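You operate a simulated robot arm through the tools that you are given. There is no shell and no other tool. Be economical: measure what you need, move in short steps, check, and stop when the job is done.

Carry out the task below with a simulated two-armed robot. There is one attempt and no reset: what you move stays moved.

Task
Take the purple cube labelled "256" from the top of the measuring bench and put it on the steel tile there. Put the blue box on the top of the measuring bench away on the shelf of the measuring bench. Stack the green cube marked "C 45" from the top of the measuring bench on top of the green cube that says "R-35". Take the teal pad and leave it on the top of the measuring bench. Open the bottom drawer of the measuring bench, put the small black block on the second shelf from the bottom of the steel shelves away in the inside of the bottom drawer of the measuring bench, then shut the drawer. Take the orange beam and leave it on the fourth shelf from the bottom of the steel shelves. Do these in any order. Set down upright: teal pad.

The check looks at the end state, three seconds after you hand in, the way a careful person would. Anything else that was tipped, shoved, dropped, spilled or broken makes it a failure.

Robot
Two 7-joint arms with two-finger parallel grippers on one trunk, on a base that drives. Base frame: it is fixed to the floor where the robot stands at the start and does not move with it; the origin is under the middle of the robot, x ahead of it, y to its left, z up; the surface under the hand at the start is at about z = 880. Units: mm, degrees, N and s.
The left shoulder is at the start at [20, 138, 1225], the right one opposite. With the tool pointing down near the work surface each hand reaches from about 100 to 500 mm from the robot's upright axis, wherever it stands, measured 20 degrees to its own side. Places, roughly: blue box (17x13x8 cm) [200, -100, 900]; bottom drawer of the measuring bench [300, 300, 600]; fourth shelf of the steel shelves [500, 2800, 1300]; green cube [250, 250, 1000]; inside of the bottom drawer of the measuring bench [300, 200, 600]; orange beam [500, 3000, 1000]; purple cube [250, 0, 1000]; shelf of the measuring bench [-400, 100, 300]; small black block (3x3x2 cm) [400, 2600, 500]; steel tile (8x8x1 cm) [500, 300, 900]; teal pad (8x5x6 cm) [1000, 100, 800]; top of the measuring bench [-200, 100, 900]. Payload 1.57 kg a hand.
The TCP of each hand is the grasp point between the finger pads, 30 mm short of the fingertips. In the tool frame z runs along the fingers and y along their closing line. The gripper opens to 80 mm. The fingers are 17 mm wide and 12 mm thick; the gripper's body (40 by 82 mm) begins 80 mm behind the TCP.
Orientation is told as [roll, pitch, yaw] about the base's x, y, z axes, in that order, counted from this pose: with the fingers straight down and closing along the base's y, the tool's x points along the base's -x, its y along +y and its z along -z.

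Tools
- The arms move only by the tool servo_tool. It takes "left_series", "right_series" or both (then of equal length, played together; a hand with none holds still); each is a list of rows, each an object of numbers (a shift or turn left out is 0, a gripper value left out holds the last): "rx", "ry", "rz": the turn, a rotation vector about the tool's x, y, z in rad; "x", "y", "z": the shift along the tool's x, y, z in mm; "claw": the closure in counts, from 0 (fully open) to 255 (shut). In form: [{"rx": .., "ry": .., "rz": .., "x": .., "y": .., "z": .., "claw": ..}, ...]. A call has 1 to 12 rows; each row shifts and turns the commanded pose from where the row before left it, along the tool's axes as they then stand. A row lasts 0.2 s, in which the tool goes at most 50 mm and 8.6 degrees; a call with a longer step from one row to the next is refused whole, and so is a gripper value outside its range. Where a pose cannot be reached the arm comes as near as it can. A force on the tool above 40 N (or 10 N above the force at the start of the call, whichever is more), or a blocked arm, ends the call early, and 0.2 s more pass. The fingers move at their own pace (about 45 mm/s each) and stop on an object; they squeeze with about 43 N. The grip force told is the motor's: it shows also when the fingers shut on nothing. Time passes only in rows, and 0.2 s behind the last, so rows that do not move let the fingers close. The reply holds the time, the measured pose of the TCP, the force on the tool along the base axes, the opening and the grip force, in the units named above and with some noise, with the torque about the TCP (base axes, N m) and any sound that the robot's microphone picked up, and new pictures: "pictures" is both (left out), scene, wrist or none (wrist: the cameras of the hands that moved).
- Cameras (640 x 400 px; columns grow to the right, rows downward): "scene" is now at [144.1, -48.4, 1072.1]; the picture's right is [-0.75, -0.66, 0.00], its down [-0.57, 0.65, -0.50] and it looks along [0.33, -0.37, -0.87] (base axes); focal length 214 px, centre (320, 200). "left" rides on the left gripper at [72, 7, -122] in its tool frame; the picture's right is [-0.09, 1.00, 0.00], its down [-0.84, -0.08, -0.54] and it looks along [-0.54, -0.05, 0.84] (tool axes); focal length 238 px, centre (320, 200). "right" rides on the right gripper at [72, -7, -122] in its tool frame; the picture's right is [0.09, 1.00, 0.00], its down [-0.84, 0.08, -0.54] and it looks along [-0.54, 0.05, 0.84] (tool axes); focal length 238 px, centre (320, 200). There is no depth. A picture from a camera that has moved, and an enlarged one, comes with that camera's place and axes in the base frame and with its lens.
- move_column(by): slides the trunk up (or, below 0, down) by that many mm; the arms and the scene camera ride with it, the base frame stays. It gives what a move gives, with no picture.
- roll_base(legs): drives the robot by 1 to 6 legs, each [ahead, left, turn to the left] in mm, mm and degrees, along the robot's own axes; the way and the turn of a leg run together, so that a leg with both is an arc; at most 1500 mm and 180 degrees a leg. The arms and the cameras ride along, it lands a little off, and it stops where it bumps. It gives what a move gives, and a new picture of the scene camera.
- turn_head(pan, tilt): turns the head with the scene camera to pan (to the left, within 60 degrees either way) and tilt (down, from -29 to 69), counted from straight ahead of the robot. It gives what a move gives, and a new picture of the scene camera.
- close_up(camera, box): a new picture of the part [left, top, right, bottom] of that camera's present view, enlarged. It takes no simulated time.
- finish_job(): hands the job in; it is judged then, once.

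Work in short steps. Places have to be worked out from the pictures, the camera data and where the tool is seen: move nearer, look again, correct. Check each grasp and each placing, and mend what went wrong. You have 207 turns and 260 pictures in all, those below and enlarged ones among them. Open the grippers and draw the arms clear of the work before you hand the job in, unless the task says otherwise; then end with one line.

The tools are called as name(argument=value, ...) on one line, values as JSON. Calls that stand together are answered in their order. servo_tool: Moves the arms, as the interface text tells. Its arguments: {"type":"object","properties":{"left_series":{"type":"array"},"right_series":{"type":"array"},"pictures":{"type":"string","enum":["both","scene","wrist","none"]}},"required":[]} The other tools are called the same way: move_column (by) slides the trunk up or down; roll_base (legs) drives the base; turn_head (pan, tilt) turns the head that bears the scene camera; close_up (camera, box) takes an enlarged picture of a part of a camera's view; finish_job () hands the job in.

At the start:

```text
time: 0.0
left_position: [259.6, 334.1, 1146.1]
left_ee_rot: [-19.8, 1.7, 4.3]
left_force: [-0.4, -1.2, 0.2]
left_wrist_torque: [-0.02, 0.0, 0.03]
left_opening: 80.0
left_gripper_force: 0.0
right_position: [333.0, 49.5, 1114.0]
right_ee_rot: [-0.4, 8.2, 0.1]
right_force: [-0.2, -0.3, 0.7]
right_wrist_torque: [0.0, 0.0, 0.0]
right_opening: 79.9
right_gripper_force: 0.0
trunk travel left (down, up): [-600.0, 640.0]
robot x, y, heading: [2.9, -0.2, -0.2]
head pan, tilt: [-48.7, 60.1]
```

scene: 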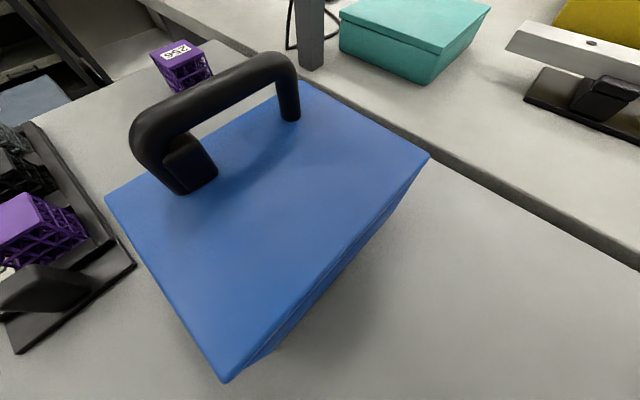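
right: 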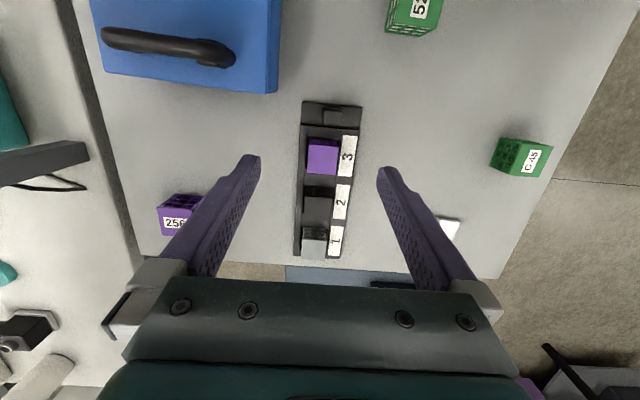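
left: 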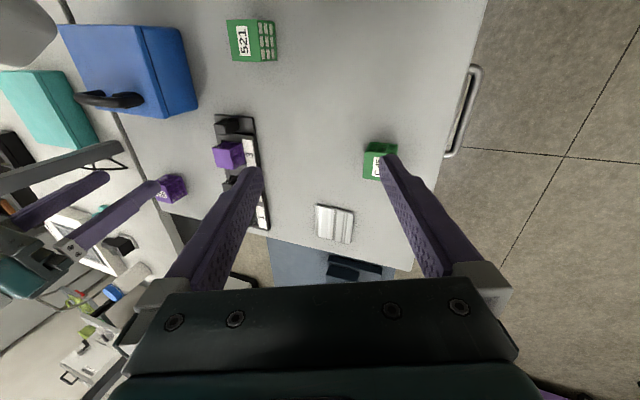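

The first pictures show a bench top with cubes, the blue box and a rail of slots. I look around with the head to map the place.

turn_head(pan=0, tilt=50)

turn_head(pan=50, tilt=45)

turn_head(pan=0, tilt=5)

turn_head(pan=60, tilt=10)

```text
time: 1.2
left_position: [259.7, 333.9, 1145.5]
left_ee_rot: [-19.8, 1.6, 4.6]
left_force: [0.2, -0.2, 0.2]
left_wrist_torque: [0.0, 0.01, 0.01]
left_opening: 80.2
left_gripper_force: 0.1
right_position: [332.0, 49.6, 1113.8]
right_ee_rot: [-0.5, 8.5, 0.0]
right_force: [0.7, 0.7, 0.3]
right_wrist_torque: [0.0, -0.01, -0.01]
right_opening: 80.1
right_gripper_force: 0.0
trunk travel left (down, up): [-600.0, 640.0]
robot x, y, heading: [2.8, -2.6, -0.2]
head pan, tilt: [0.0, 50.0]
camera scene: at [177.1, 1.5, 1084.8], right [0.0, -1.0, 0.0], down [-0.77, 0.0, -0.64], along [0.64, 0.0, -0.77], focal length 214 px, centre (320, 200)
```

scene: 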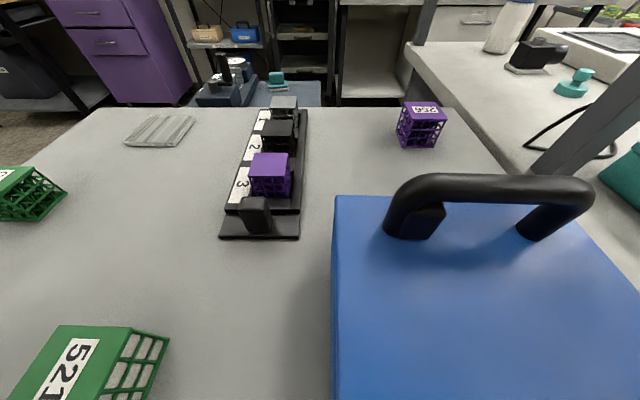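

```text
time: 2.4
left_position: [258.4, 333.8, 1145.3]
left_ee_rot: [-19.7, 1.5, 4.5]
left_force: [0.7, 0.3, -0.1]
left_wrist_torque: [-0.01, 0.01, 0.0]
left_opening: 80.1
left_gripper_force: 0.1
right_position: [333.4, 49.2, 1113.4]
right_ee_rot: [-0.4, 8.5, 0.0]
right_force: [-0.2, -0.4, -0.6]
right_wrist_torque: [0.0, -0.01, -0.01]
right_opening: 79.8
right_gripper_force: 0.0
trunk travel left (down, up): [-600.0, 640.0]
robot x, y, heading: [-0.7, 1.3, -0.1]
head pan, tilt: [50.0, 45.0]
camera scene: at [152.5, 63.8, 1091.7], right [0.77, -0.64, 0.0], down [-0.46, -0.54, -0.71], along [0.45, 0.54, -0.71], focal length 214 px, centre (320, 200)
```

scene: 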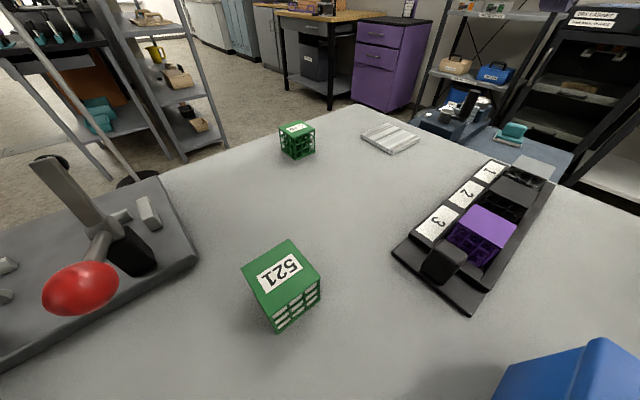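

```text
time: 3.5
left_position: [258.8, 334.8, 1145.2]
left_ee_rot: [-19.8, 1.7, 4.4]
left_force: [-0.3, -0.6, 0.9]
left_wrist_torque: [0.01, -0.01, 0.0]
left_opening: 80.0
left_gripper_force: 0.0
right_position: [332.8, 50.7, 1114.5]
right_ee_rot: [-0.3, 8.4, -0.1]
right_force: [0.2, -0.6, 0.0]
right_wrist_torque: [-0.05, 0.03, -0.04]
right_opening: 79.9
right_gripper_force: 0.1
trunk travel left (down, up): [-600.0, 640.0]
robot x, y, heading: [-1.9, -1.2, 0.0]
head pan, tilt: [0.0, 5.0]
camera scene: at [192.0, 1.7, 1154.6], right [0.0, -1.0, 0.0], down [-0.09, 0.0, -1.0], along [1.0, 0.0, -0.09], focal length 214 px, centre (320, 200)
```

scene: 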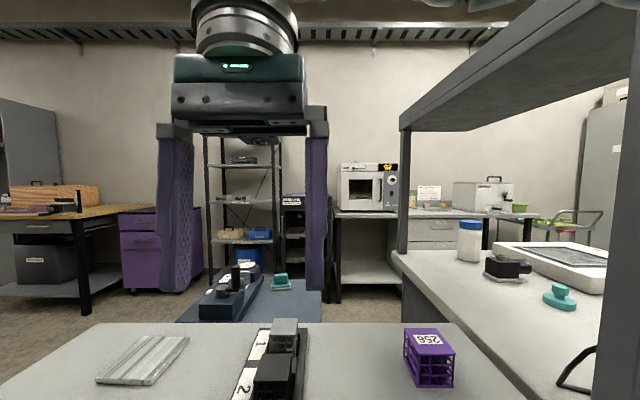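

```text
time: 4.8
left_position: [260.2, 333.0, 1145.5]
left_ee_rot: [-19.7, 1.6, 4.5]
left_force: [-0.6, -0.3, 0.0]
left_wrist_torque: [0.0, 0.0, 0.01]
left_opening: 80.0
left_gripper_force: 0.0
right_position: [331.6, 49.8, 1113.7]
right_ee_rot: [-0.4, 8.3, 0.0]
right_force: [0.0, 0.7, 0.9]
right_wrist_torque: [0.0, 0.02, 0.0]
right_opening: 80.1
right_gripper_force: 0.1
trunk travel left (down, up): [-600.0, 640.0]
robot x, y, heading: [-1.4, 1.4, -0.1]
head pan, tilt: [60.0, 10.0]
camera scene: at [146.7, 82.1, 1146.6], right [0.87, -0.5, 0.0], down [-0.09, -0.15, -0.98], along [0.49, 0.85, -0.17], focal length 214 px, centre (320, 200)
```

scene: 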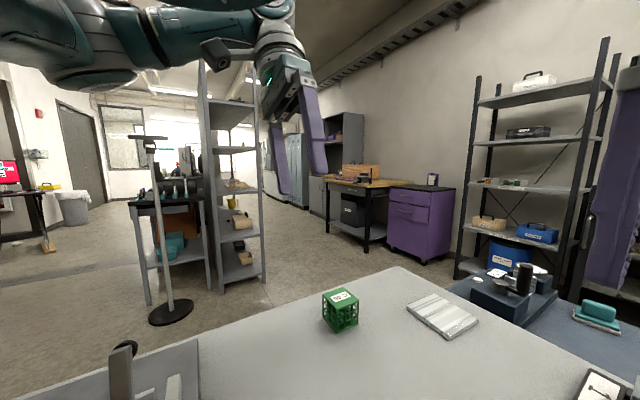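

The bench reaches far on both sides; I need to know where the robot stands relative to it, so I look straight down on both sides.

turn_head(pan=60, tilt=69)

turn_head(pan=0, tilt=69)

turn_head(pan=-60, tilt=30)

```text
time: 6.1
left_position: [257.8, 334.2, 1145.9]
left_ee_rot: [-19.8, 1.5, 4.6]
left_force: [0.0, -1.0, 0.5]
left_wrist_torque: [-0.04, -0.01, -0.02]
left_opening: 79.9
left_gripper_force: 0.0
right_position: [332.7, 50.2, 1114.6]
right_ee_rot: [-0.4, 8.3, 0.0]
right_force: [0.7, -0.1, -0.9]
right_wrist_torque: [0.02, -0.01, -0.04]
right_opening: 79.8
right_gripper_force: 0.1
trunk travel left (down, up): [-600.0, 640.0]
robot x, y, heading: [3.7, -2.0, -0.2]
head pan, tilt: [60.0, 68.8]
camera scene: at [128.1, 50.1, 1062.9], right [0.87, -0.5, 0.0], down [-0.47, -0.81, -0.36], along [0.18, 0.31, -0.93], focal length 214 px, centre (320, 200)
```

scene: 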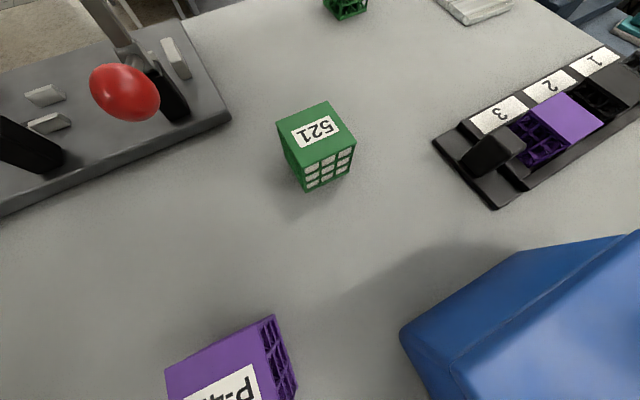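

```text
time: 7.4
left_position: [259.4, 333.4, 1145.8]
left_ee_rot: [-19.8, 1.7, 4.5]
left_force: [-1.4, -0.5, 0.7]
left_wrist_torque: [-0.02, 0.0, 0.04]
left_opening: 80.0
left_gripper_force: 0.1
right_position: [332.2, 50.0, 1113.2]
right_ee_rot: [-0.3, 8.3, 0.1]
right_force: [-0.1, 0.4, -0.4]
right_wrist_torque: [0.0, 0.0, -0.02]
right_opening: 80.1
right_gripper_force: 0.1
trunk travel left (down, up): [-600.0, 640.0]
robot x, y, heading: [-0.5, 1.1, -0.4]
head pan, tilt: [0.0, 68.8]
camera scene: at [156.1, 1.6, 1062.8], right [0.0, -1.0, 0.0], down [-0.93, 0.0, -0.36], along [0.36, 0.0, -0.93], focal length 214 px, centre (320, 200)
```

scene: 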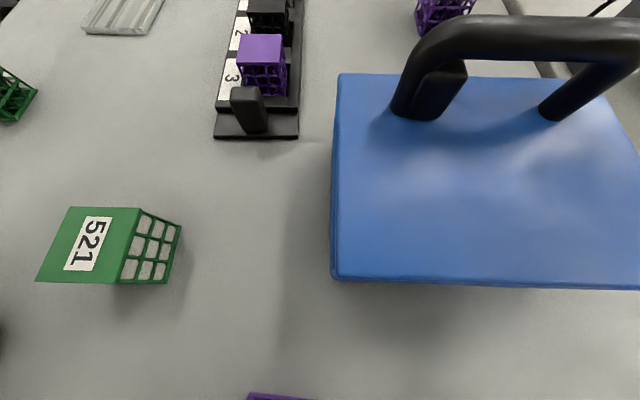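

```text
time: 8.7
left_position: [259.5, 334.1, 1145.4]
left_ee_rot: [-19.8, 1.6, 4.6]
left_force: [-0.2, -0.2, 0.0]
left_wrist_torque: [-0.03, -0.02, 0.0]
left_opening: 79.9
left_gripper_force: 0.2
right_position: [331.6, 49.9, 1113.6]
right_ee_rot: [-0.3, 8.4, 0.0]
right_force: [0.1, -0.3, -0.2]
right_wrist_torque: [0.02, 0.0, -0.02]
right_opening: 79.8
right_gripper_force: 0.0
trunk travel left (down, up): [-600.0, 640.0]
robot x, y, heading: [-1.3, -2.2, -0.1]
head pan, tilt: [-60.0, 30.0]
camera scene: at [145.4, -76.7, 1114.3], right [-0.87, -0.5, 0.0], down [-0.25, 0.43, -0.87], along [0.43, -0.75, -0.5], focal length 214 px, centre (320, 200)
```

scene: 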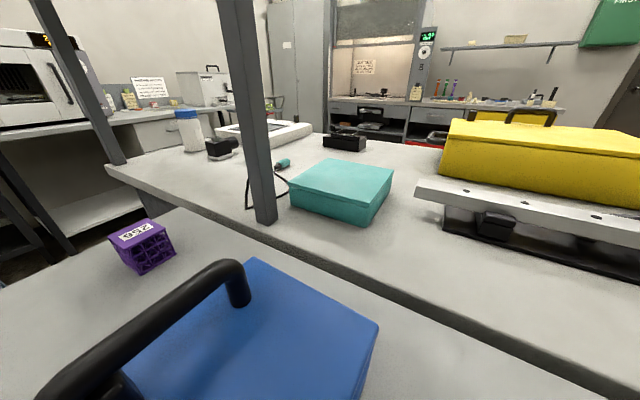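

The robot hangs over the bench (the bench runs under it), so I turn it left in two steps to view the part behind and the aisle.

turn_head(pan=0, tilt=40)

roll_base(legs=[[0, 0, 90]])

roll_base(legs=[[0, 0, 70]])

```text
time: 10.0
left_position: [258.4, 333.2, 1145.7]
left_ee_rot: [-19.8, 1.5, 4.5]
left_force: [0.0, -0.2, 0.4]
left_wrist_torque: [-0.02, -0.03, 0.0]
left_opening: 80.0
left_gripper_force: 0.0
right_position: [331.2, 50.5, 1114.3]
right_ee_rot: [-0.4, 8.4, 0.0]
right_force: [-0.3, -0.2, 0.3]
right_wrist_torque: [0.01, 0.01, -0.02]
right_opening: 80.0
right_gripper_force: 0.0
trunk travel left (down, up): [-600.0, 640.0]
robot x, y, heading: [2.2, -3.8, -0.1]
head pan, tilt: [0.0, 40.0]
camera scene: at [185.2, 1.5, 1099.0], right [0.0, -1.0, 0.0], down [-0.64, 0.0, -0.77], along [0.77, 0.0, -0.64], focal length 214 px, centre (320, 200)
```

scene: 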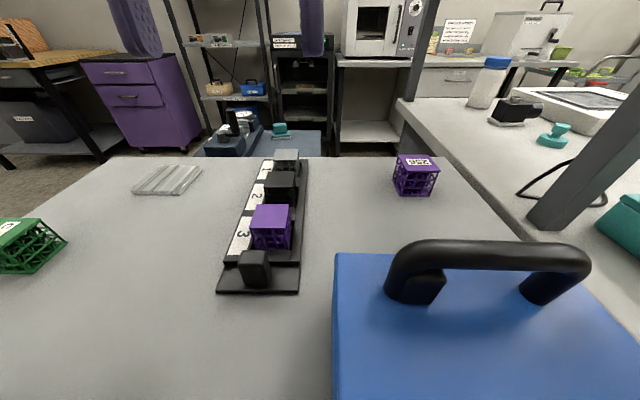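

```text
time: 14.2
left_position: [-331.9, 261.7, 1146.1]
left_ee_rot: [-19.8, 1.5, 94.0]
left_force: [-0.2, -0.5, -0.3]
left_wrist_torque: [-0.02, -0.01, -0.03]
left_opening: 80.1
left_gripper_force: 0.1
right_position: [-47.5, 332.4, 1114.2]
right_ee_rot: [-0.3, 8.4, 89.6]
right_force: [0.3, -0.4, -0.4]
right_wrist_torque: [0.0, 0.0, -0.02]
right_opening: 79.8
right_gripper_force: 0.2
trunk travel left (down, up): [-600.0, 640.0]
robot x, y, heading: [-1.3, 0.8, 89.4]
head pan, tilt: [0.0, 40.0]
camera scene: at [1.8, 186.5, 1098.9], right [1.0, -0.01, 0.0], down [-0.01, -0.64, -0.77], along [0.01, 0.77, -0.64], focal length 214 px, centre (320, 200)
```

scene: 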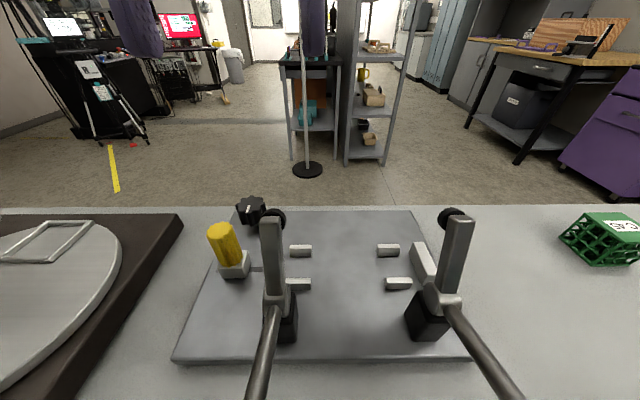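

```text
time: 17.6
left_position: [-360.9, -221.3, 1145.4]
left_ee_rot: [-19.8, 1.5, 163.7]
left_force: [-0.7, -0.1, 0.2]
left_wrist_torque: [0.0, 0.0, 0.0]
left_opening: 79.8
left_gripper_force: 0.0
right_position: [-328.3, 71.7, 1113.3]
right_ee_rot: [-0.3, 8.5, 159.2]
right_force: [0.2, 0.7, -0.7]
right_wrist_torque: [-0.01, 0.0, -0.01]
right_opening: 80.1
right_gripper_force: 0.0
trunk travel left (down, up): [-600.0, 640.0]
robot x, y, heading: [-2.9, -1.9, 159.4]
head pan, tilt: [0.0, 40.0]
camera scene: at [-172.5, 67.2, 1098.9], right [0.35, 0.94, 0.0], down [0.6, -0.23, -0.77], along [-0.72, 0.27, -0.64], focal length 214 px, centre (320, 200)
```

scene: 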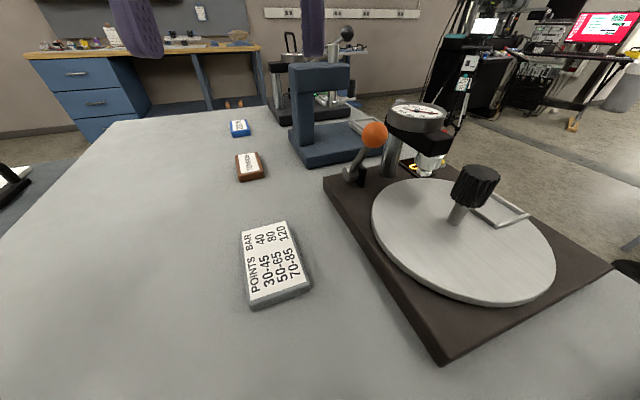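

No R-35 cube yet. I pan the head left to see the rest of the bench.

turn_head(pan=60, tilt=45)

turn_head(pan=-60, tilt=15)

```text
time: 18.9
left_position: [-359.9, -219.4, 1146.5]
left_ee_rot: [-19.9, 1.5, 163.8]
left_force: [0.5, 0.3, 0.8]
left_wrist_torque: [0.01, 0.01, 0.06]
left_opening: 80.0
left_gripper_force: 0.0
right_position: [-327.4, 71.9, 1113.3]
right_ee_rot: [-0.3, 8.4, 159.2]
right_force: [-0.3, 1.1, 0.4]
right_wrist_torque: [0.01, -0.01, -0.04]
right_opening: 80.2
right_gripper_force: 0.0
trunk travel left (down, up): [-600.0, 640.0]
robot x, y, heading: [0.9, 3.9, 159.3]
head pan, tilt: [60.0, 45.0]
camera scene: at [-156.1, -14.4, 1091.7], right [-0.63, 0.78, 0.0], down [0.55, 0.45, -0.71], along [-0.55, -0.45, -0.71], focal length 214 px, centre (320, 200)
```

scene: 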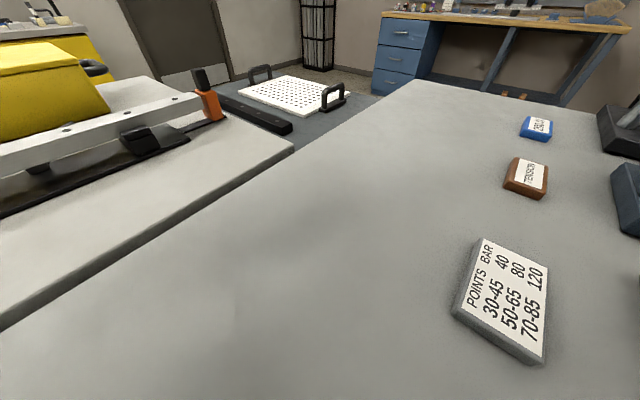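

```text
time: 20.9
left_position: [-361.7, -221.3, 1145.7]
left_ee_rot: [-19.9, 1.7, 163.8]
left_force: [0.2, 0.8, -1.1]
left_wrist_torque: [0.0, -0.02, -0.01]
left_opening: 79.9
left_gripper_force: 0.0
right_position: [-328.5, 72.5, 1113.8]
right_ee_rot: [-0.3, 8.5, 159.2]
right_force: [0.1, -0.1, 0.2]
right_wrist_torque: [0.04, 0.01, 0.0]
right_opening: 80.0
right_gripper_force: 0.1
trunk travel left (down, up): [-600.0, 640.0]
robot x, y, heading: [3.3, -2.6, 159.2]
head pan, tilt: [-60.0, 15.0]
camera scene: at [-108.1, 129.2, 1138.5], right [0.99, 0.16, 0.0], down [0.04, -0.26, -0.97], along [-0.16, 0.95, -0.26], focal length 214 px, centre (320, 200)
```

scene: 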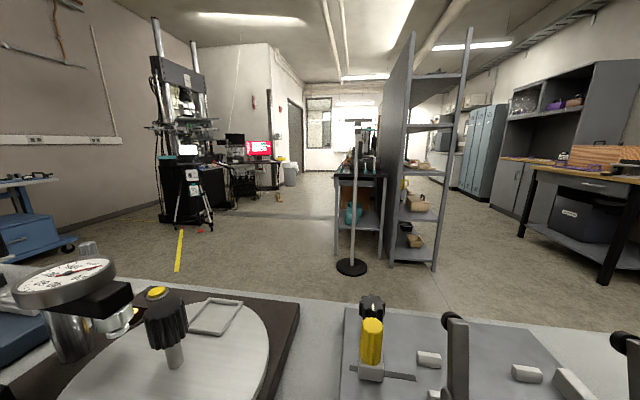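

No R-35 here either. I return to heading 0 and look at the right rear blind area.

roll_base(legs=[[0, 0, -90], [0, 0, -70]])

turn_head(pan=-60, tilt=69)

```text
time: 28.2
left_position: [263.0, 330.3, 1144.3]
left_ee_rot: [-19.9, 1.6, 3.9]
left_force: [-0.7, 0.4, 0.0]
left_wrist_torque: [0.02, -0.08, -0.01]
left_opening: 79.9
left_gripper_force: 0.0
right_position: [331.8, 45.9, 1113.1]
right_ee_rot: [-0.5, 8.5, -0.6]
right_force: [-0.5, 0.4, 0.5]
right_wrist_torque: [0.0, -0.02, 0.01]
right_opening: 80.0
right_gripper_force: 0.0
trunk travel left (down, up): [-600.0, 640.0]
robot x, y, heading: [2.6, -2.1, -0.7]
head pan, tilt: [-60.0, 15.0]
camera scene: at [146.0, -80.9, 1138.5], right [-0.87, -0.49, 0.0], down [-0.13, 0.23, -0.97], along [0.47, -0.84, -0.26], focal length 214 px, centre (320, 200)
```

scene: 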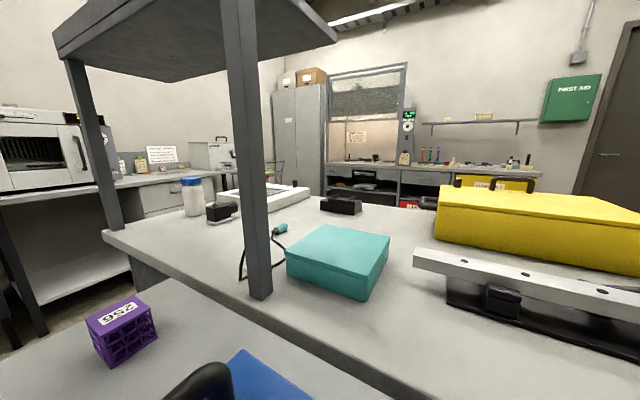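

```text
time: 29.4
left_position: [262.9, 330.3, 1145.3]
left_ee_rot: [-19.9, 1.6, 4.0]
left_force: [0.4, -0.3, -0.7]
left_wrist_torque: [0.01, -0.02, -0.03]
left_opening: 80.2
left_gripper_force: 0.0
right_position: [332.9, 47.1, 1113.9]
right_ee_rot: [-0.3, 8.5, -0.6]
right_force: [0.0, -0.3, 0.7]
right_wrist_torque: [0.0, -0.03, 0.01]
right_opening: 80.2
right_gripper_force: 0.1
trunk travel left (down, up): [-600.0, 640.0]
robot x, y, heading: [3.2, 0.1, -0.8]
head pan, tilt: [-60.0, 68.8]
camera scene: at [127.6, -48.3, 1062.9], right [-0.87, -0.49, 0.0], down [-0.46, 0.81, -0.36], along [0.18, -0.32, -0.93], focal length 214 px, centre (320, 200)
```

scene: 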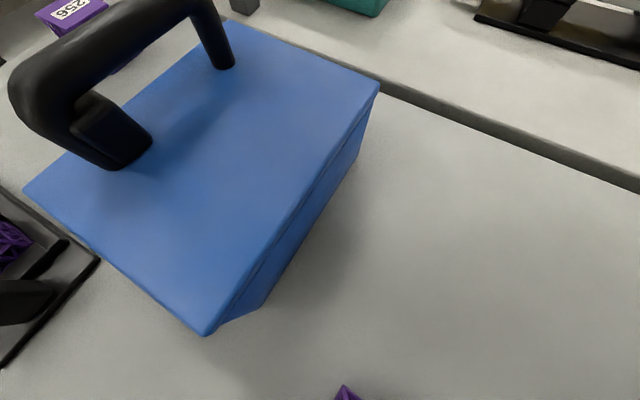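

The blind area is empty; R-35 must be elsewhere. I check where my right elbow is against the post before driving ahead.

turn_head(pan=-60, tilt=-25)

turn_head(pan=5, tilt=-29)

```text
time: 31.1
left_position: [263.0, 332.2, 1145.0]
left_ee_rot: [-19.9, 1.6, 4.0]
left_force: [-0.8, 0.6, 0.1]
left_wrist_torque: [-0.02, -0.03, 0.03]
left_opening: 80.0
left_gripper_force: 0.1
right_position: [332.4, 46.3, 1112.8]
right_ee_rot: [-0.3, 8.4, -0.6]
right_force: [-0.2, -0.6, 0.3]
right_wrist_torque: [0.0, -0.01, -0.02]
right_opening: 79.9
right_gripper_force: 0.0
trunk travel left (down, up): [-600.0, 640.0]
robot x, y, heading: [-2.3, 2.8, -0.7]
head pan, tilt: [-60.0, -25.0]
camera scene: at [135.0, -61.4, 1198.3], right [-0.87, -0.49, 0.0], down [0.21, -0.37, -0.91], along [0.44, -0.79, 0.42], focal length 214 px, centre (320, 200)
```

scene: 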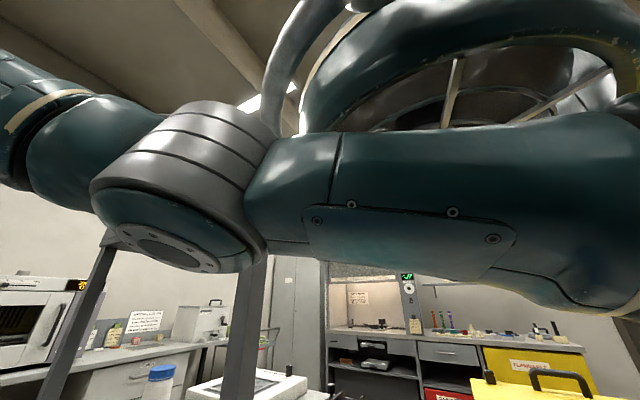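

```text
time: 32.5
left_position: [262.7, 331.2, 1146.3]
left_ee_rot: [-19.9, 1.7, 4.0]
left_force: [-0.2, 0.9, 0.6]
left_wrist_torque: [0.0, 0.04, 0.01]
left_opening: 80.1
left_gripper_force: 0.0
right_position: [331.3, 45.1, 1112.8]
right_ee_rot: [-0.4, 8.4, -0.7]
right_force: [-0.3, -0.8, 0.5]
right_wrist_torque: [0.01, 0.01, 0.0]
right_opening: 80.1
right_gripper_force: 0.0
trunk travel left (down, up): [-600.0, 640.0]
robot x, y, heading: [-1.3, 1.9, -0.8]
head pan, tilt: [5.0, -28.6]
camera scene: at [167.0, 5.6, 1202.7], right [0.08, -1.0, 0.0], down [0.48, 0.04, -0.88], along [0.88, 0.07, 0.48], focal length 214 px, centre (320, 200)
```

scene: 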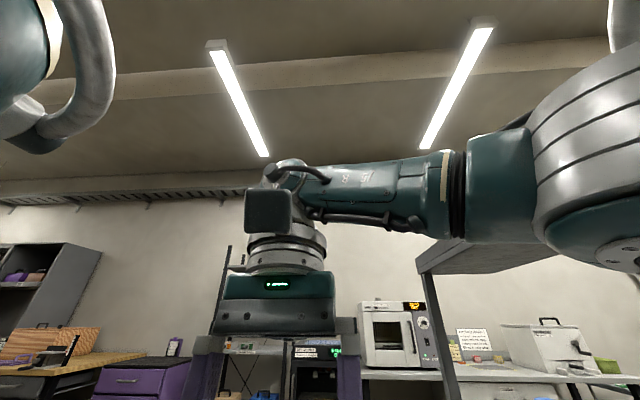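

The elbow is ahead of the right shoulder, about 150 mm clear of the post line, so I drive ahead and a bit left, then check the wrist view.

turn_head(pan=-25, tilt=45)

roll_base(legs=[[150, 80, 0]])

```text
time: 33.9
left_position: [262.9, 330.8, 1146.3]
left_ee_rot: [-19.9, 1.6, 4.0]
left_force: [0.6, 0.1, 0.2]
left_wrist_torque: [-0.01, 0.01, -0.02]
left_opening: 80.1
left_gripper_force: 0.0
right_position: [332.6, 47.2, 1112.7]
right_ee_rot: [-0.4, 8.5, -0.7]
right_force: [0.1, -0.1, -0.7]
right_wrist_torque: [0.0, -0.04, 0.01]
right_opening: 80.0
right_gripper_force: 0.1
trunk travel left (down, up): [-600.0, 640.0]
robot x, y, heading: [-2.0, 0.4, -0.8]
head pan, tilt: [-25.0, 45.0]
camera scene: at [173.5, -34.7, 1091.7], right [-0.43, -0.9, 0.0], down [-0.64, 0.31, -0.71], along [0.64, -0.31, -0.71], focal length 214 px, centre (320, 200)
```

scene: 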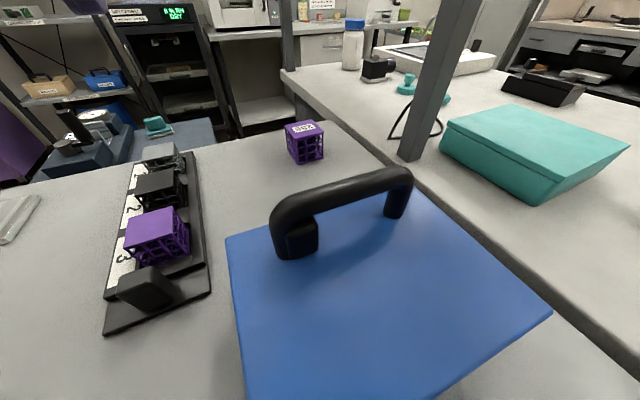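

```text
time: 35.4
left_position: [412.5, 409.6, 1145.9]
left_ee_rot: [-19.8, 1.4, 4.0]
left_force: [-0.5, -0.2, -0.4]
left_wrist_torque: [0.0, 0.04, 0.03]
left_opening: 79.8
left_gripper_force: 0.2
right_position: [483.3, 125.0, 1112.6]
right_ee_rot: [-0.4, 8.4, -0.4]
right_force: [-0.7, -0.1, 0.6]
right_wrist_torque: [0.0, 0.0, -0.02]
right_opening: 80.0
right_gripper_force: 0.0
trunk travel left (down, up): [-600.0, 640.0]
robot x, y, heading: [148.4, 75.9, -0.6]
head pan, tilt: [-25.0, 45.0]
camera scene: at [323.4, 43.9, 1091.7], right [-0.43, -0.9, 0.0], down [-0.64, 0.3, -0.71], along [0.64, -0.3, -0.71], focal length 214 px, centre (320, 200)
```

scene: 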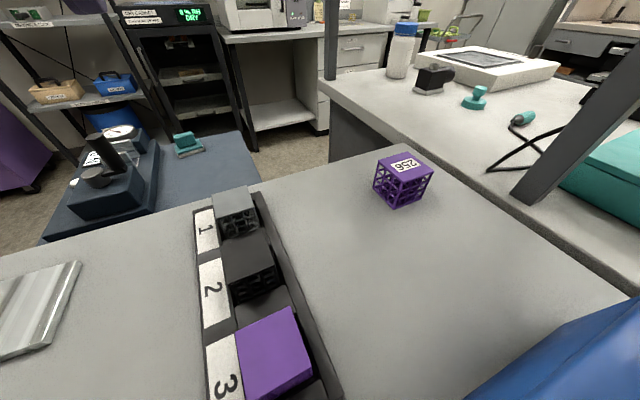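

The base drives freely over the bench. The cube 256 is at about (493, -161), top z 920 (40 mm). I level the right hand and move over the cube in steps.

servo_tool(right_series=[{"ry": -0.146}, {"y": -45}, {"y": -45}, {"y": -45}, {"y": -45}, {}])

```text
time: 36.8
left_position: [412.5, 409.5, 1145.5]
left_ee_rot: [-19.7, 1.5, 4.1]
left_force: [-0.5, -1.0, -0.1]
left_wrist_torque: [0.0, -0.02, -0.02]
left_opening: 79.9
left_gripper_force: 0.1
right_position: [475.6, -51.9, 1101.7]
right_ee_rot: [-1.4, 2.1, 0.5]
right_force: [-0.5, 0.2, 0.5]
right_wrist_torque: [0.01, 0.01, -0.01]
right_opening: 79.8
right_gripper_force: 0.1
trunk travel left (down, up): [-600.0, 640.0]
robot x, y, heading: [145.9, 79.6, -0.6]
head pan, tilt: [-25.0, 45.0]
camera scene: at [323.4, 43.9, 1091.7], right [-0.43, -0.9, 0.0], down [-0.64, 0.3, -0.71], along [0.64, -0.3, -0.71], focal length 214 px, centre (320, 200)
camera right: at [408.0, -56.0, 1226.5], right [-0.1, 0.99, -0.02], down [0.85, 0.1, 0.51], along [0.51, 0.03, -0.86], focal length 238 px, centre (320, 200)
```

scene: 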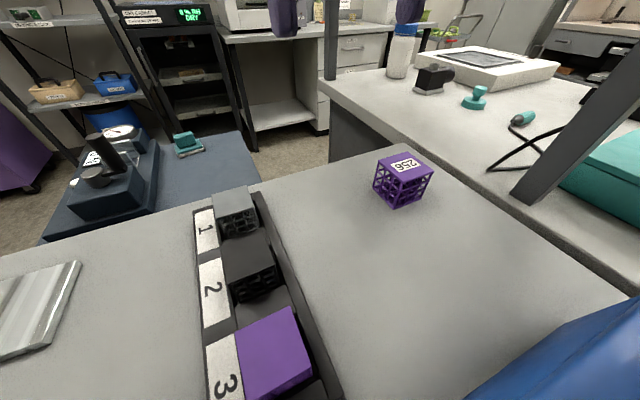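
right: 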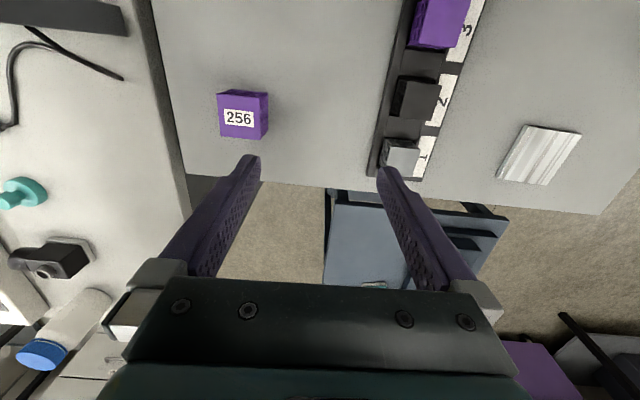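

The wrist view places the cube near (481, -158), nearly square to the base axes. I move over it and lower to look again.

servo_tool(right_series=[{"y": -45}, {"y": -45}, {"y": -15, "x": -5}, {"z": 45}, {}])

```text
time: 38.0
left_position: [410.1, 421.0, 1151.0]
left_ee_rot: [-19.0, 1.6, 4.1]
left_force: [-0.3, 0.0, 0.3]
left_wrist_torque: [0.01, 0.0, -0.01]
left_opening: 80.1
left_gripper_force: 0.1
right_position: [484.1, -145.8, 1070.9]
right_ee_rot: [0.5, -0.4, 0.2]
right_force: [0.5, -0.5, -0.2]
right_wrist_torque: [0.01, -0.02, 0.0]
right_opening: 80.1
right_gripper_force: 0.0
trunk travel left (down, up): [-600.0, 640.0]
robot x, y, heading: [148.5, 81.6, -0.4]
head pan, tilt: [-25.0, 45.0]
camera scene: at [320.5, 56.1, 1091.7], right [-0.43, -0.9, -0.01], down [-0.64, 0.31, -0.7], along [0.64, -0.29, -0.71], focal length 214 px, centre (320, 200)
camera right: at [411.0, -153.1, 1191.5], right [-0.1, 1.0, 0.01], down [0.83, 0.07, 0.55], along [0.55, 0.06, -0.84], focal length 238 px, centre (320, 200)
```

scene: 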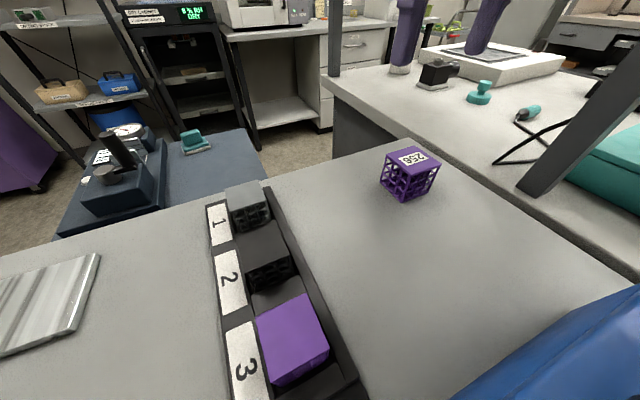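
right: 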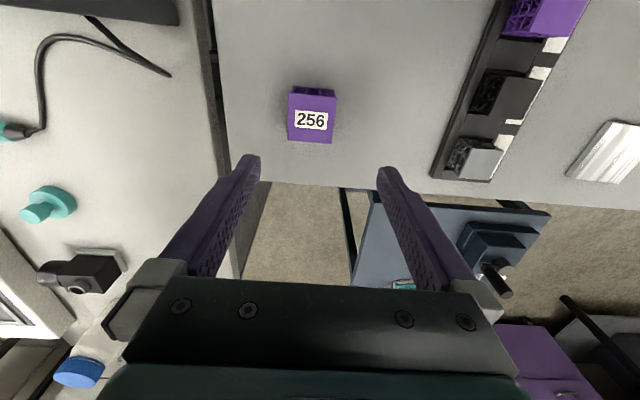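

The whole robot seems shifted ~12 mm to the left, which may mean the right elbow leans on the post. I look at the arm.

turn_head(pan=-55, tilt=-15)

```text
time: 39.3
left_position: [409.0, 421.5, 1150.0]
left_ee_rot: [-19.0, 1.7, 4.0]
left_force: [-0.2, -0.8, -0.6]
left_wrist_torque: [-0.02, 0.0, 0.0]
left_opening: 80.1
left_gripper_force: 0.2
right_position: [483.2, -145.7, 1068.3]
right_ee_rot: [0.5, -0.2, 0.1]
right_force: [-0.8, 0.3, 0.2]
right_wrist_torque: [0.02, 0.01, 0.01]
right_opening: 79.9
right_gripper_force: 0.1
trunk travel left (down, up): [-600.0, 640.0]
robot x, y, heading: [153.1, 75.2, -0.3]
head pan, tilt: [-55.0, -15.0]
camera scene: at [292.7, 23.3, 1183.7], right [-0.82, -0.57, -0.01], down [0.14, -0.2, -0.97], along [0.55, -0.8, 0.24], focal length 214 px, centre (320, 200)
```

scene: 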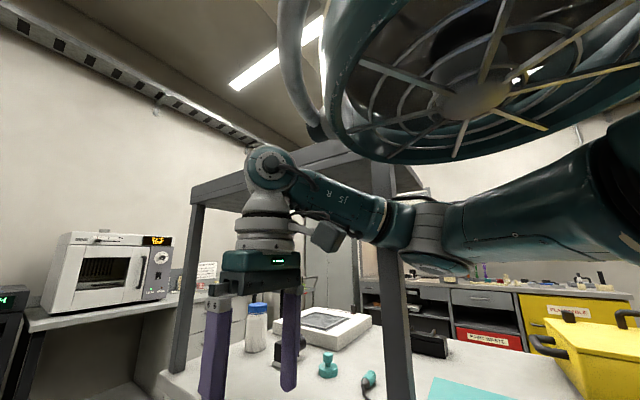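

The right elbow is up against the post (the robot is a flying one and yields). I draw the hand back, then stand farther left and turn toward the cube so the arm comes in straight.

servo_tool(right_series=[{"y": 45, "z": -20}, {"y": 45, "z": -20}, {"y": 45}, {"y": 30}, {}], pictures="none")

roll_base(legs=[[0, 140, 0], [150, 0, -44]])

turn_head(pan=-35, tilt=5)

```text
time: 40.5
left_position: [412.6, 410.0, 1146.8]
left_ee_rot: [-19.8, 1.4, 4.1]
left_force: [0.3, -0.3, 0.3]
left_wrist_torque: [-0.03, -0.01, -0.02]
left_opening: 80.0
left_gripper_force: 0.1
right_position: [485.5, 5.2, 1108.9]
right_ee_rot: [-0.4, 0.1, -0.5]
right_force: [0.1, 0.1, 0.1]
right_wrist_torque: [-0.02, 0.01, 0.03]
right_opening: 80.1
right_gripper_force: 0.0
trunk travel left (down, up): [-600.0, 640.0]
robot x, y, heading: [148.5, 77.1, -0.6]
head pan, tilt: [-55.0, -15.0]
```

```text
time: 43.8
left_position: [704.6, 220.6, 1146.4]
left_ee_rot: [-19.8, 1.5, -39.8]
left_force: [0.3, 0.3, -0.8]
left_wrist_torque: [-0.04, 0.04, 0.02]
left_opening: 80.2
left_gripper_force: 0.0
right_position: [476.2, -122.5, 1108.6]
right_ee_rot: [-0.4, 0.1, -44.3]
right_force: [0.1, -0.6, -0.1]
right_wrist_torque: [0.03, -0.01, 0.02]
right_opening: 80.2
right_gripper_force: 0.1
trunk travel left (down, up): [-600.0, 640.0]
robot x, y, heading: [287.0, 162.6, -44.6]
head pan, tilt: [-55.0, -15.0]
camera scene: at [344.4, 15.1, 1185.1], right [-0.99, 0.16, 0.0], down [-0.04, -0.26, -0.97], along [-0.16, -0.95, 0.26], focal length 214 px, centre (320, 200)
```

scene: 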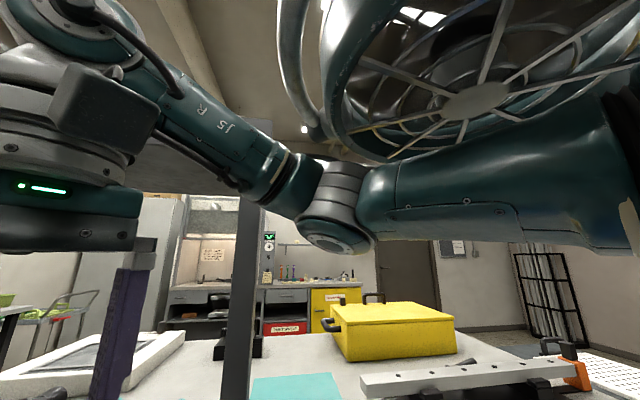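

```text
time: 44.7
left_position: [704.5, 219.6, 1145.7]
left_ee_rot: [-19.8, 1.5, -39.6]
left_force: [0.5, -0.7, 0.4]
left_wrist_torque: [-0.02, 0.03, 0.0]
left_opening: 80.2
left_gripper_force: 0.0
right_position: [477.1, -122.8, 1109.8]
right_ee_rot: [-0.4, 0.1, -44.3]
right_force: [0.3, 0.1, 0.1]
right_wrist_torque: [-0.01, 0.0, -0.02]
right_opening: 79.9
right_gripper_force: 0.0
trunk travel left (down, up): [-600.0, 640.0]
robot x, y, heading: [283.6, 161.5, -44.2]
head pan, tilt: [-35.0, 5.0]
camera scene: at [374.3, 4.3, 1154.8], right [-0.98, -0.18, 0.0], down [-0.02, 0.08, -1.0], along [0.18, -0.98, -0.09], focal length 214 px, centre (320, 200)
```

scene: 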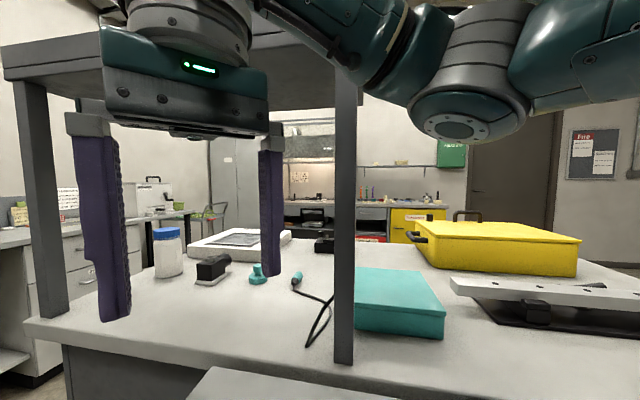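

Elbow is clear now. I turn the hand to yaw 0 so the fingers close along the cube's faces, and look.

servo_tool(right_series=[{"rz": -0.13}, {"rz": -0.13}, {"rz": -0.13}, {"rz": -0.13}, {"rz": -0.13}, {"rz": -0.125}, {"y": -36, "x": -6}, {"z": 40}, {}], pictures="wrist")

```text
time: 46.7
left_position: [705.0, 219.8, 1146.2]
left_ee_rot: [-19.9, 1.5, -39.7]
left_force: [-0.3, 0.7, 0.4]
left_wrist_torque: [-0.01, -0.02, 0.01]
left_opening: 80.0
left_gripper_force: 0.1
right_position: [481.5, -157.0, 1070.0]
right_ee_rot: [-0.2, 0.2, 0.0]
right_force: [1.1, 0.2, 0.2]
right_wrist_torque: [-0.01, 0.03, -0.01]
right_opening: 80.0
right_gripper_force: 0.1
trunk travel left (down, up): [-600.0, 640.0]
robot x, y, heading: [285.1, 162.6, -44.2]
head pan, tilt: [-35.0, 5.0]
camera right: at [410.5, -163.8, 1192.1], right [-0.09, 1.0, 0.0], down [0.84, 0.08, 0.54], along [0.54, 0.05, -0.84], focal length 238 px, centre (320, 200)
```

right: 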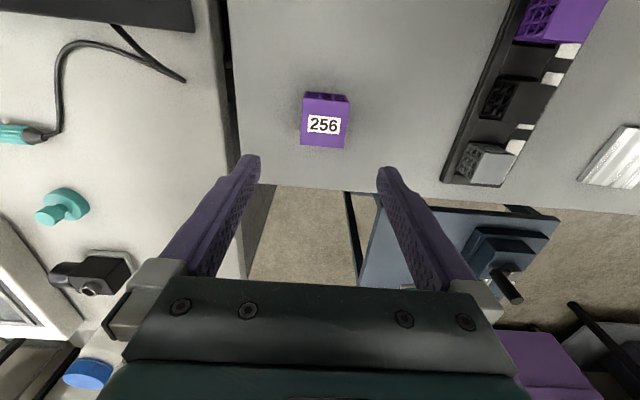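

Cube centre at (482, -153), square to the hand. I descend to TCP z 916 (fingertips just above the bench) and close.

servo_tool(right_series=[{"y": 4, "z": 40}, {"z": 40}, {"z": 40}, {"z": 24}, {"z": 10}, {}], pictures="wrist")

servo_tool(right_series=[{"claw": 255}, {}, {}, {}, {}], pictures="none")

servo_tool(right_series=[{"z": -30}, {"z": -40}, {"z": -40}, {"z": -40}, {}], pictures="wrist")

```text
time: 48.1
left_position: [705.1, 220.1, 1145.7]
left_ee_rot: [-19.9, 1.5, -39.6]
left_force: [-0.3, 0.4, 0.5]
left_wrist_torque: [-0.04, -0.02, -0.03]
left_opening: 79.9
left_gripper_force: 0.0
right_position: [482.5, -154.9, 914.6]
right_ee_rot: [-0.3, 0.4, 0.0]
right_force: [0.2, -0.6, -0.1]
right_wrist_torque: [-0.03, 0.01, 0.03]
right_opening: 80.1
right_gripper_force: 0.1
trunk travel left (down, up): [-600.0, 640.0]
robot x, y, heading: [285.9, 163.2, -44.0]
head pan, tilt: [-35.0, 5.0]
camera right: at [410.8, -160.5, 1037.1], right [-0.09, 1.0, 0.0], down [0.84, 0.08, 0.54], along [0.54, 0.05, -0.84], focal length 238 px, centre (320, 200)
```

right: 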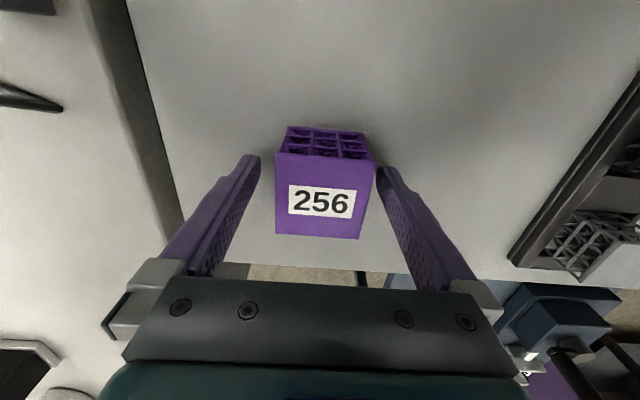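

```text
time: 49.3
left_position: [705.0, 220.4, 1145.2]
left_ee_rot: [-19.9, 1.5, -39.7]
left_force: [-0.1, -1.3, 0.3]
left_wrist_torque: [-0.03, -0.01, 0.01]
left_opening: 80.0
left_gripper_force: 0.0
right_position: [482.5, -154.6, 916.2]
right_ee_rot: [-0.2, 0.3, 0.1]
right_force: [-0.3, -0.9, 0.2]
right_wrist_torque: [0.0, 0.0, 0.02]
right_opening: 49.2
right_gripper_force: 43.0
trunk travel left (down, up): [-600.0, 640.0]
robot x, y, heading: [287.2, 164.6, -44.2]
head pan, tilt: [-35.0, 5.0]
```

```text
time: 50.5
left_position: [705.7, 221.4, 1146.1]
left_ee_rot: [-19.9, 1.5, -39.6]
left_force: [0.4, 0.3, -0.7]
left_wrist_torque: [0.03, -0.03, 0.04]
left_opening: 80.0
left_gripper_force: 0.0
right_position: [482.6, -154.8, 1065.1]
right_ee_rot: [-0.2, 0.3, 0.2]
right_force: [0.5, 0.0, -1.1]
right_wrist_torque: [0.01, -0.04, -0.03]
right_opening: 49.2
right_gripper_force: 43.0
trunk travel left (down, up): [-600.0, 640.0]
robot x, y, heading: [285.6, 160.3, -44.4]
head pan, tilt: [-35.0, 5.0]
camera right: at [411.1, -160.0, 1187.5], right [-0.09, 1.0, 0.0], down [0.84, 0.08, 0.54], along [0.53, 0.05, -0.84], focal length 238 px, centre (320, 200)
```

right: 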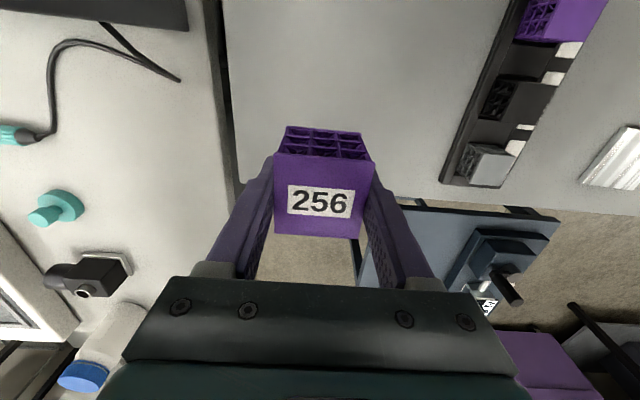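

The cube is held (49 mm). I turn the base left so the tile lies in front of the right hand and look down at it.

roll_base(legs=[[0, 0, 88]])

turn_head(pan=-20, tilt=65)

```text
time: 54.6
left_position: [244.1, 583.9, 1144.6]
left_ee_rot: [-20.0, 1.4, 48.1]
left_force: [-0.3, 0.1, -0.4]
left_wrist_torque: [0.01, 0.01, -0.02]
left_opening: 80.0
left_gripper_force: 0.1
right_position: [610.3, 347.4, 1064.8]
right_ee_rot: [-0.2, 0.3, 87.8]
right_force: [0.1, 0.3, -0.1]
right_wrist_torque: [-0.01, 0.02, 0.02]
right_opening: 49.5
right_gripper_force: 43.3
trunk travel left (down, up): [-600.0, 640.0]
robot x, y, heading: [285.7, 164.5, 43.1]
head pan, tilt: [-35.0, 5.0]
camera scene: at [449.5, 246.1, 1154.7], right [0.15, -0.99, 0.0], down [-0.09, -0.01, -1.0], along [0.99, 0.14, -0.09], focal length 214 px, centre (320, 200)
```

scene: 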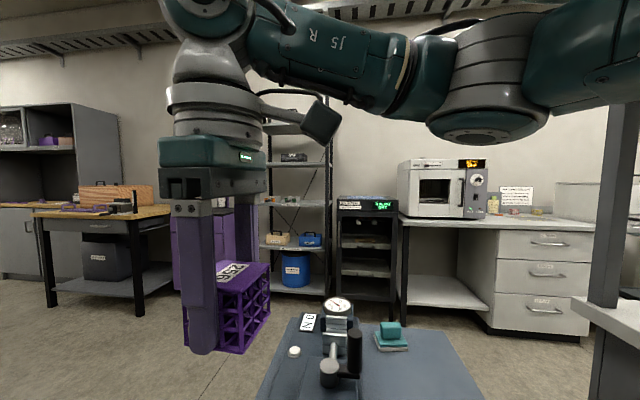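

```text
time: 55.9
left_position: [244.4, 583.7, 1146.4]
left_ee_rot: [-19.9, 1.5, 48.0]
left_force: [0.7, -0.5, 0.4]
left_wrist_torque: [-0.03, -0.01, 0.0]
left_opening: 79.9
left_gripper_force: 0.2
right_position: [609.9, 346.2, 1065.4]
right_ee_rot: [-0.3, 0.4, 87.8]
right_force: [0.2, 0.2, -0.7]
right_wrist_torque: [0.02, -0.01, -0.01]
right_opening: 49.4
right_gripper_force: 43.2
trunk travel left (down, up): [-600.0, 640.0]
robot x, y, heading: [287.2, 160.7, 43.4]
head pan, tilt: [-20.0, 65.0]
camera scene: at [414.4, 256.9, 1066.7], right [0.4, -0.92, 0.0], down [-0.83, -0.36, -0.42], along [0.39, 0.17, -0.91], focal length 214 px, centre (320, 200)
```

scene: 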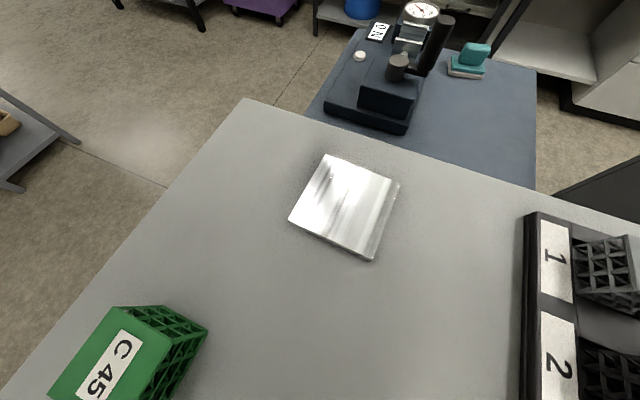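

Tile centre computed at (498, 267), yaw about -3°. I move the cube above it.

servo_tool(right_series=[{"x": 26, "y": 36}, {"x": 26, "y": 36}, {"x": 27, "y": 37}, {}, {"z": 40}, {"z": 30}, {}], pictures="both")

```text
time: 57.5
left_position: [245.4, 582.9, 1145.8]
left_ee_rot: [-19.9, 1.4, 48.0]
left_force: [0.9, 0.2, -0.4]
left_wrist_torque: [0.02, 0.01, 0.03]
left_opening: 80.0
left_gripper_force: 0.0
right_position: [499.8, 269.9, 995.2]
right_ee_rot: [-0.2, 0.4, 87.8]
right_force: [-0.3, 0.0, 0.7]
right_wrist_torque: [0.03, 0.0, 0.01]
right_opening: 49.3
right_gripper_force: 42.9
trunk travel left (down, up): [-600.0, 640.0]
robot x, y, heading: [285.0, 162.0, 43.3]
head pan, tilt: [-20.0, 65.0]
camera scene: at [414.3, 256.9, 1066.6], right [0.4, -0.92, 0.0], down [-0.83, -0.36, -0.42], along [0.39, 0.17, -0.91], focal length 214 px, centre (320, 200)
camera right: at [502.8, 200.4, 1116.4], right [-1.0, -0.05, 0.0], down [-0.05, 0.84, 0.54], along [-0.03, 0.54, -0.84], focal length 238 px, centre (320, 200)
```

scene: 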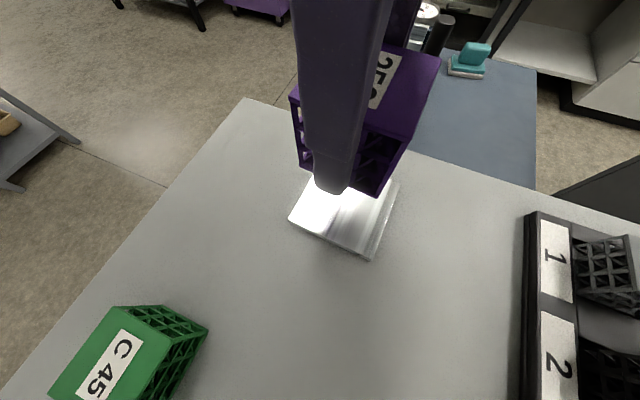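
right: 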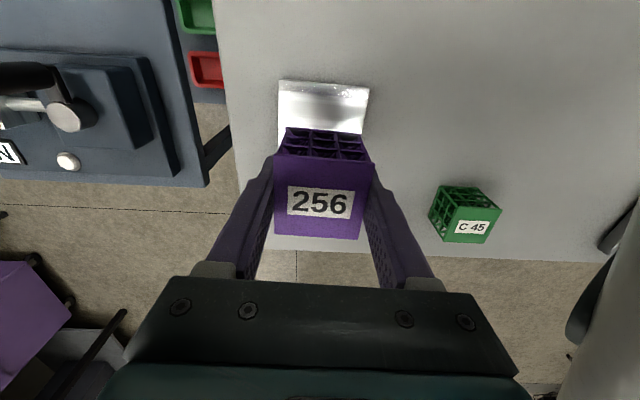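

Alignment over the tile checks out from both views. I lower slowly until contact.

servo_tool(right_series=[{"z": 30}, {"z": 25}, {"z": 6}, {"z": 3}, {"z": 3}, {"z": 3}, {"z": 3}, {}], pictures="scene")

```text
time: 59.3
left_position: [246.0, 582.6, 1145.7]
left_ee_rot: [-20.1, 1.5, 48.1]
left_force: [1.0, -0.9, 0.2]
left_wrist_torque: [0.0, -0.01, 0.0]
left_opening: 80.3
left_gripper_force: 0.1
right_position: [498.8, 271.7, 923.1]
right_ee_rot: [-0.2, 0.1, 87.9]
right_force: [-4.1, -5.7, 34.6]
right_wrist_torque: [-0.21, 0.22, -0.01]
right_opening: 49.6
right_gripper_force: 42.9
trunk travel left (down, up): [-600.0, 640.0]
robot x, y, heading: [285.8, 165.7, 43.2]
head pan, tilt: [-20.0, 65.0]
camera scene: at [414.9, 256.4, 1067.2], right [0.4, -0.92, 0.0], down [-0.83, -0.36, -0.42], along [0.39, 0.17, -0.91], focal length 214 px, centre (320, 200)
```

scene: 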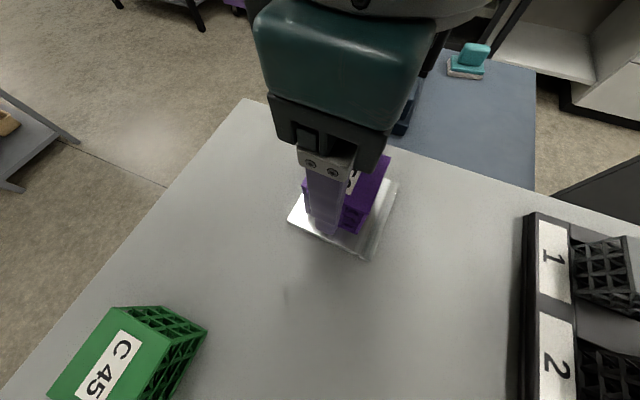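

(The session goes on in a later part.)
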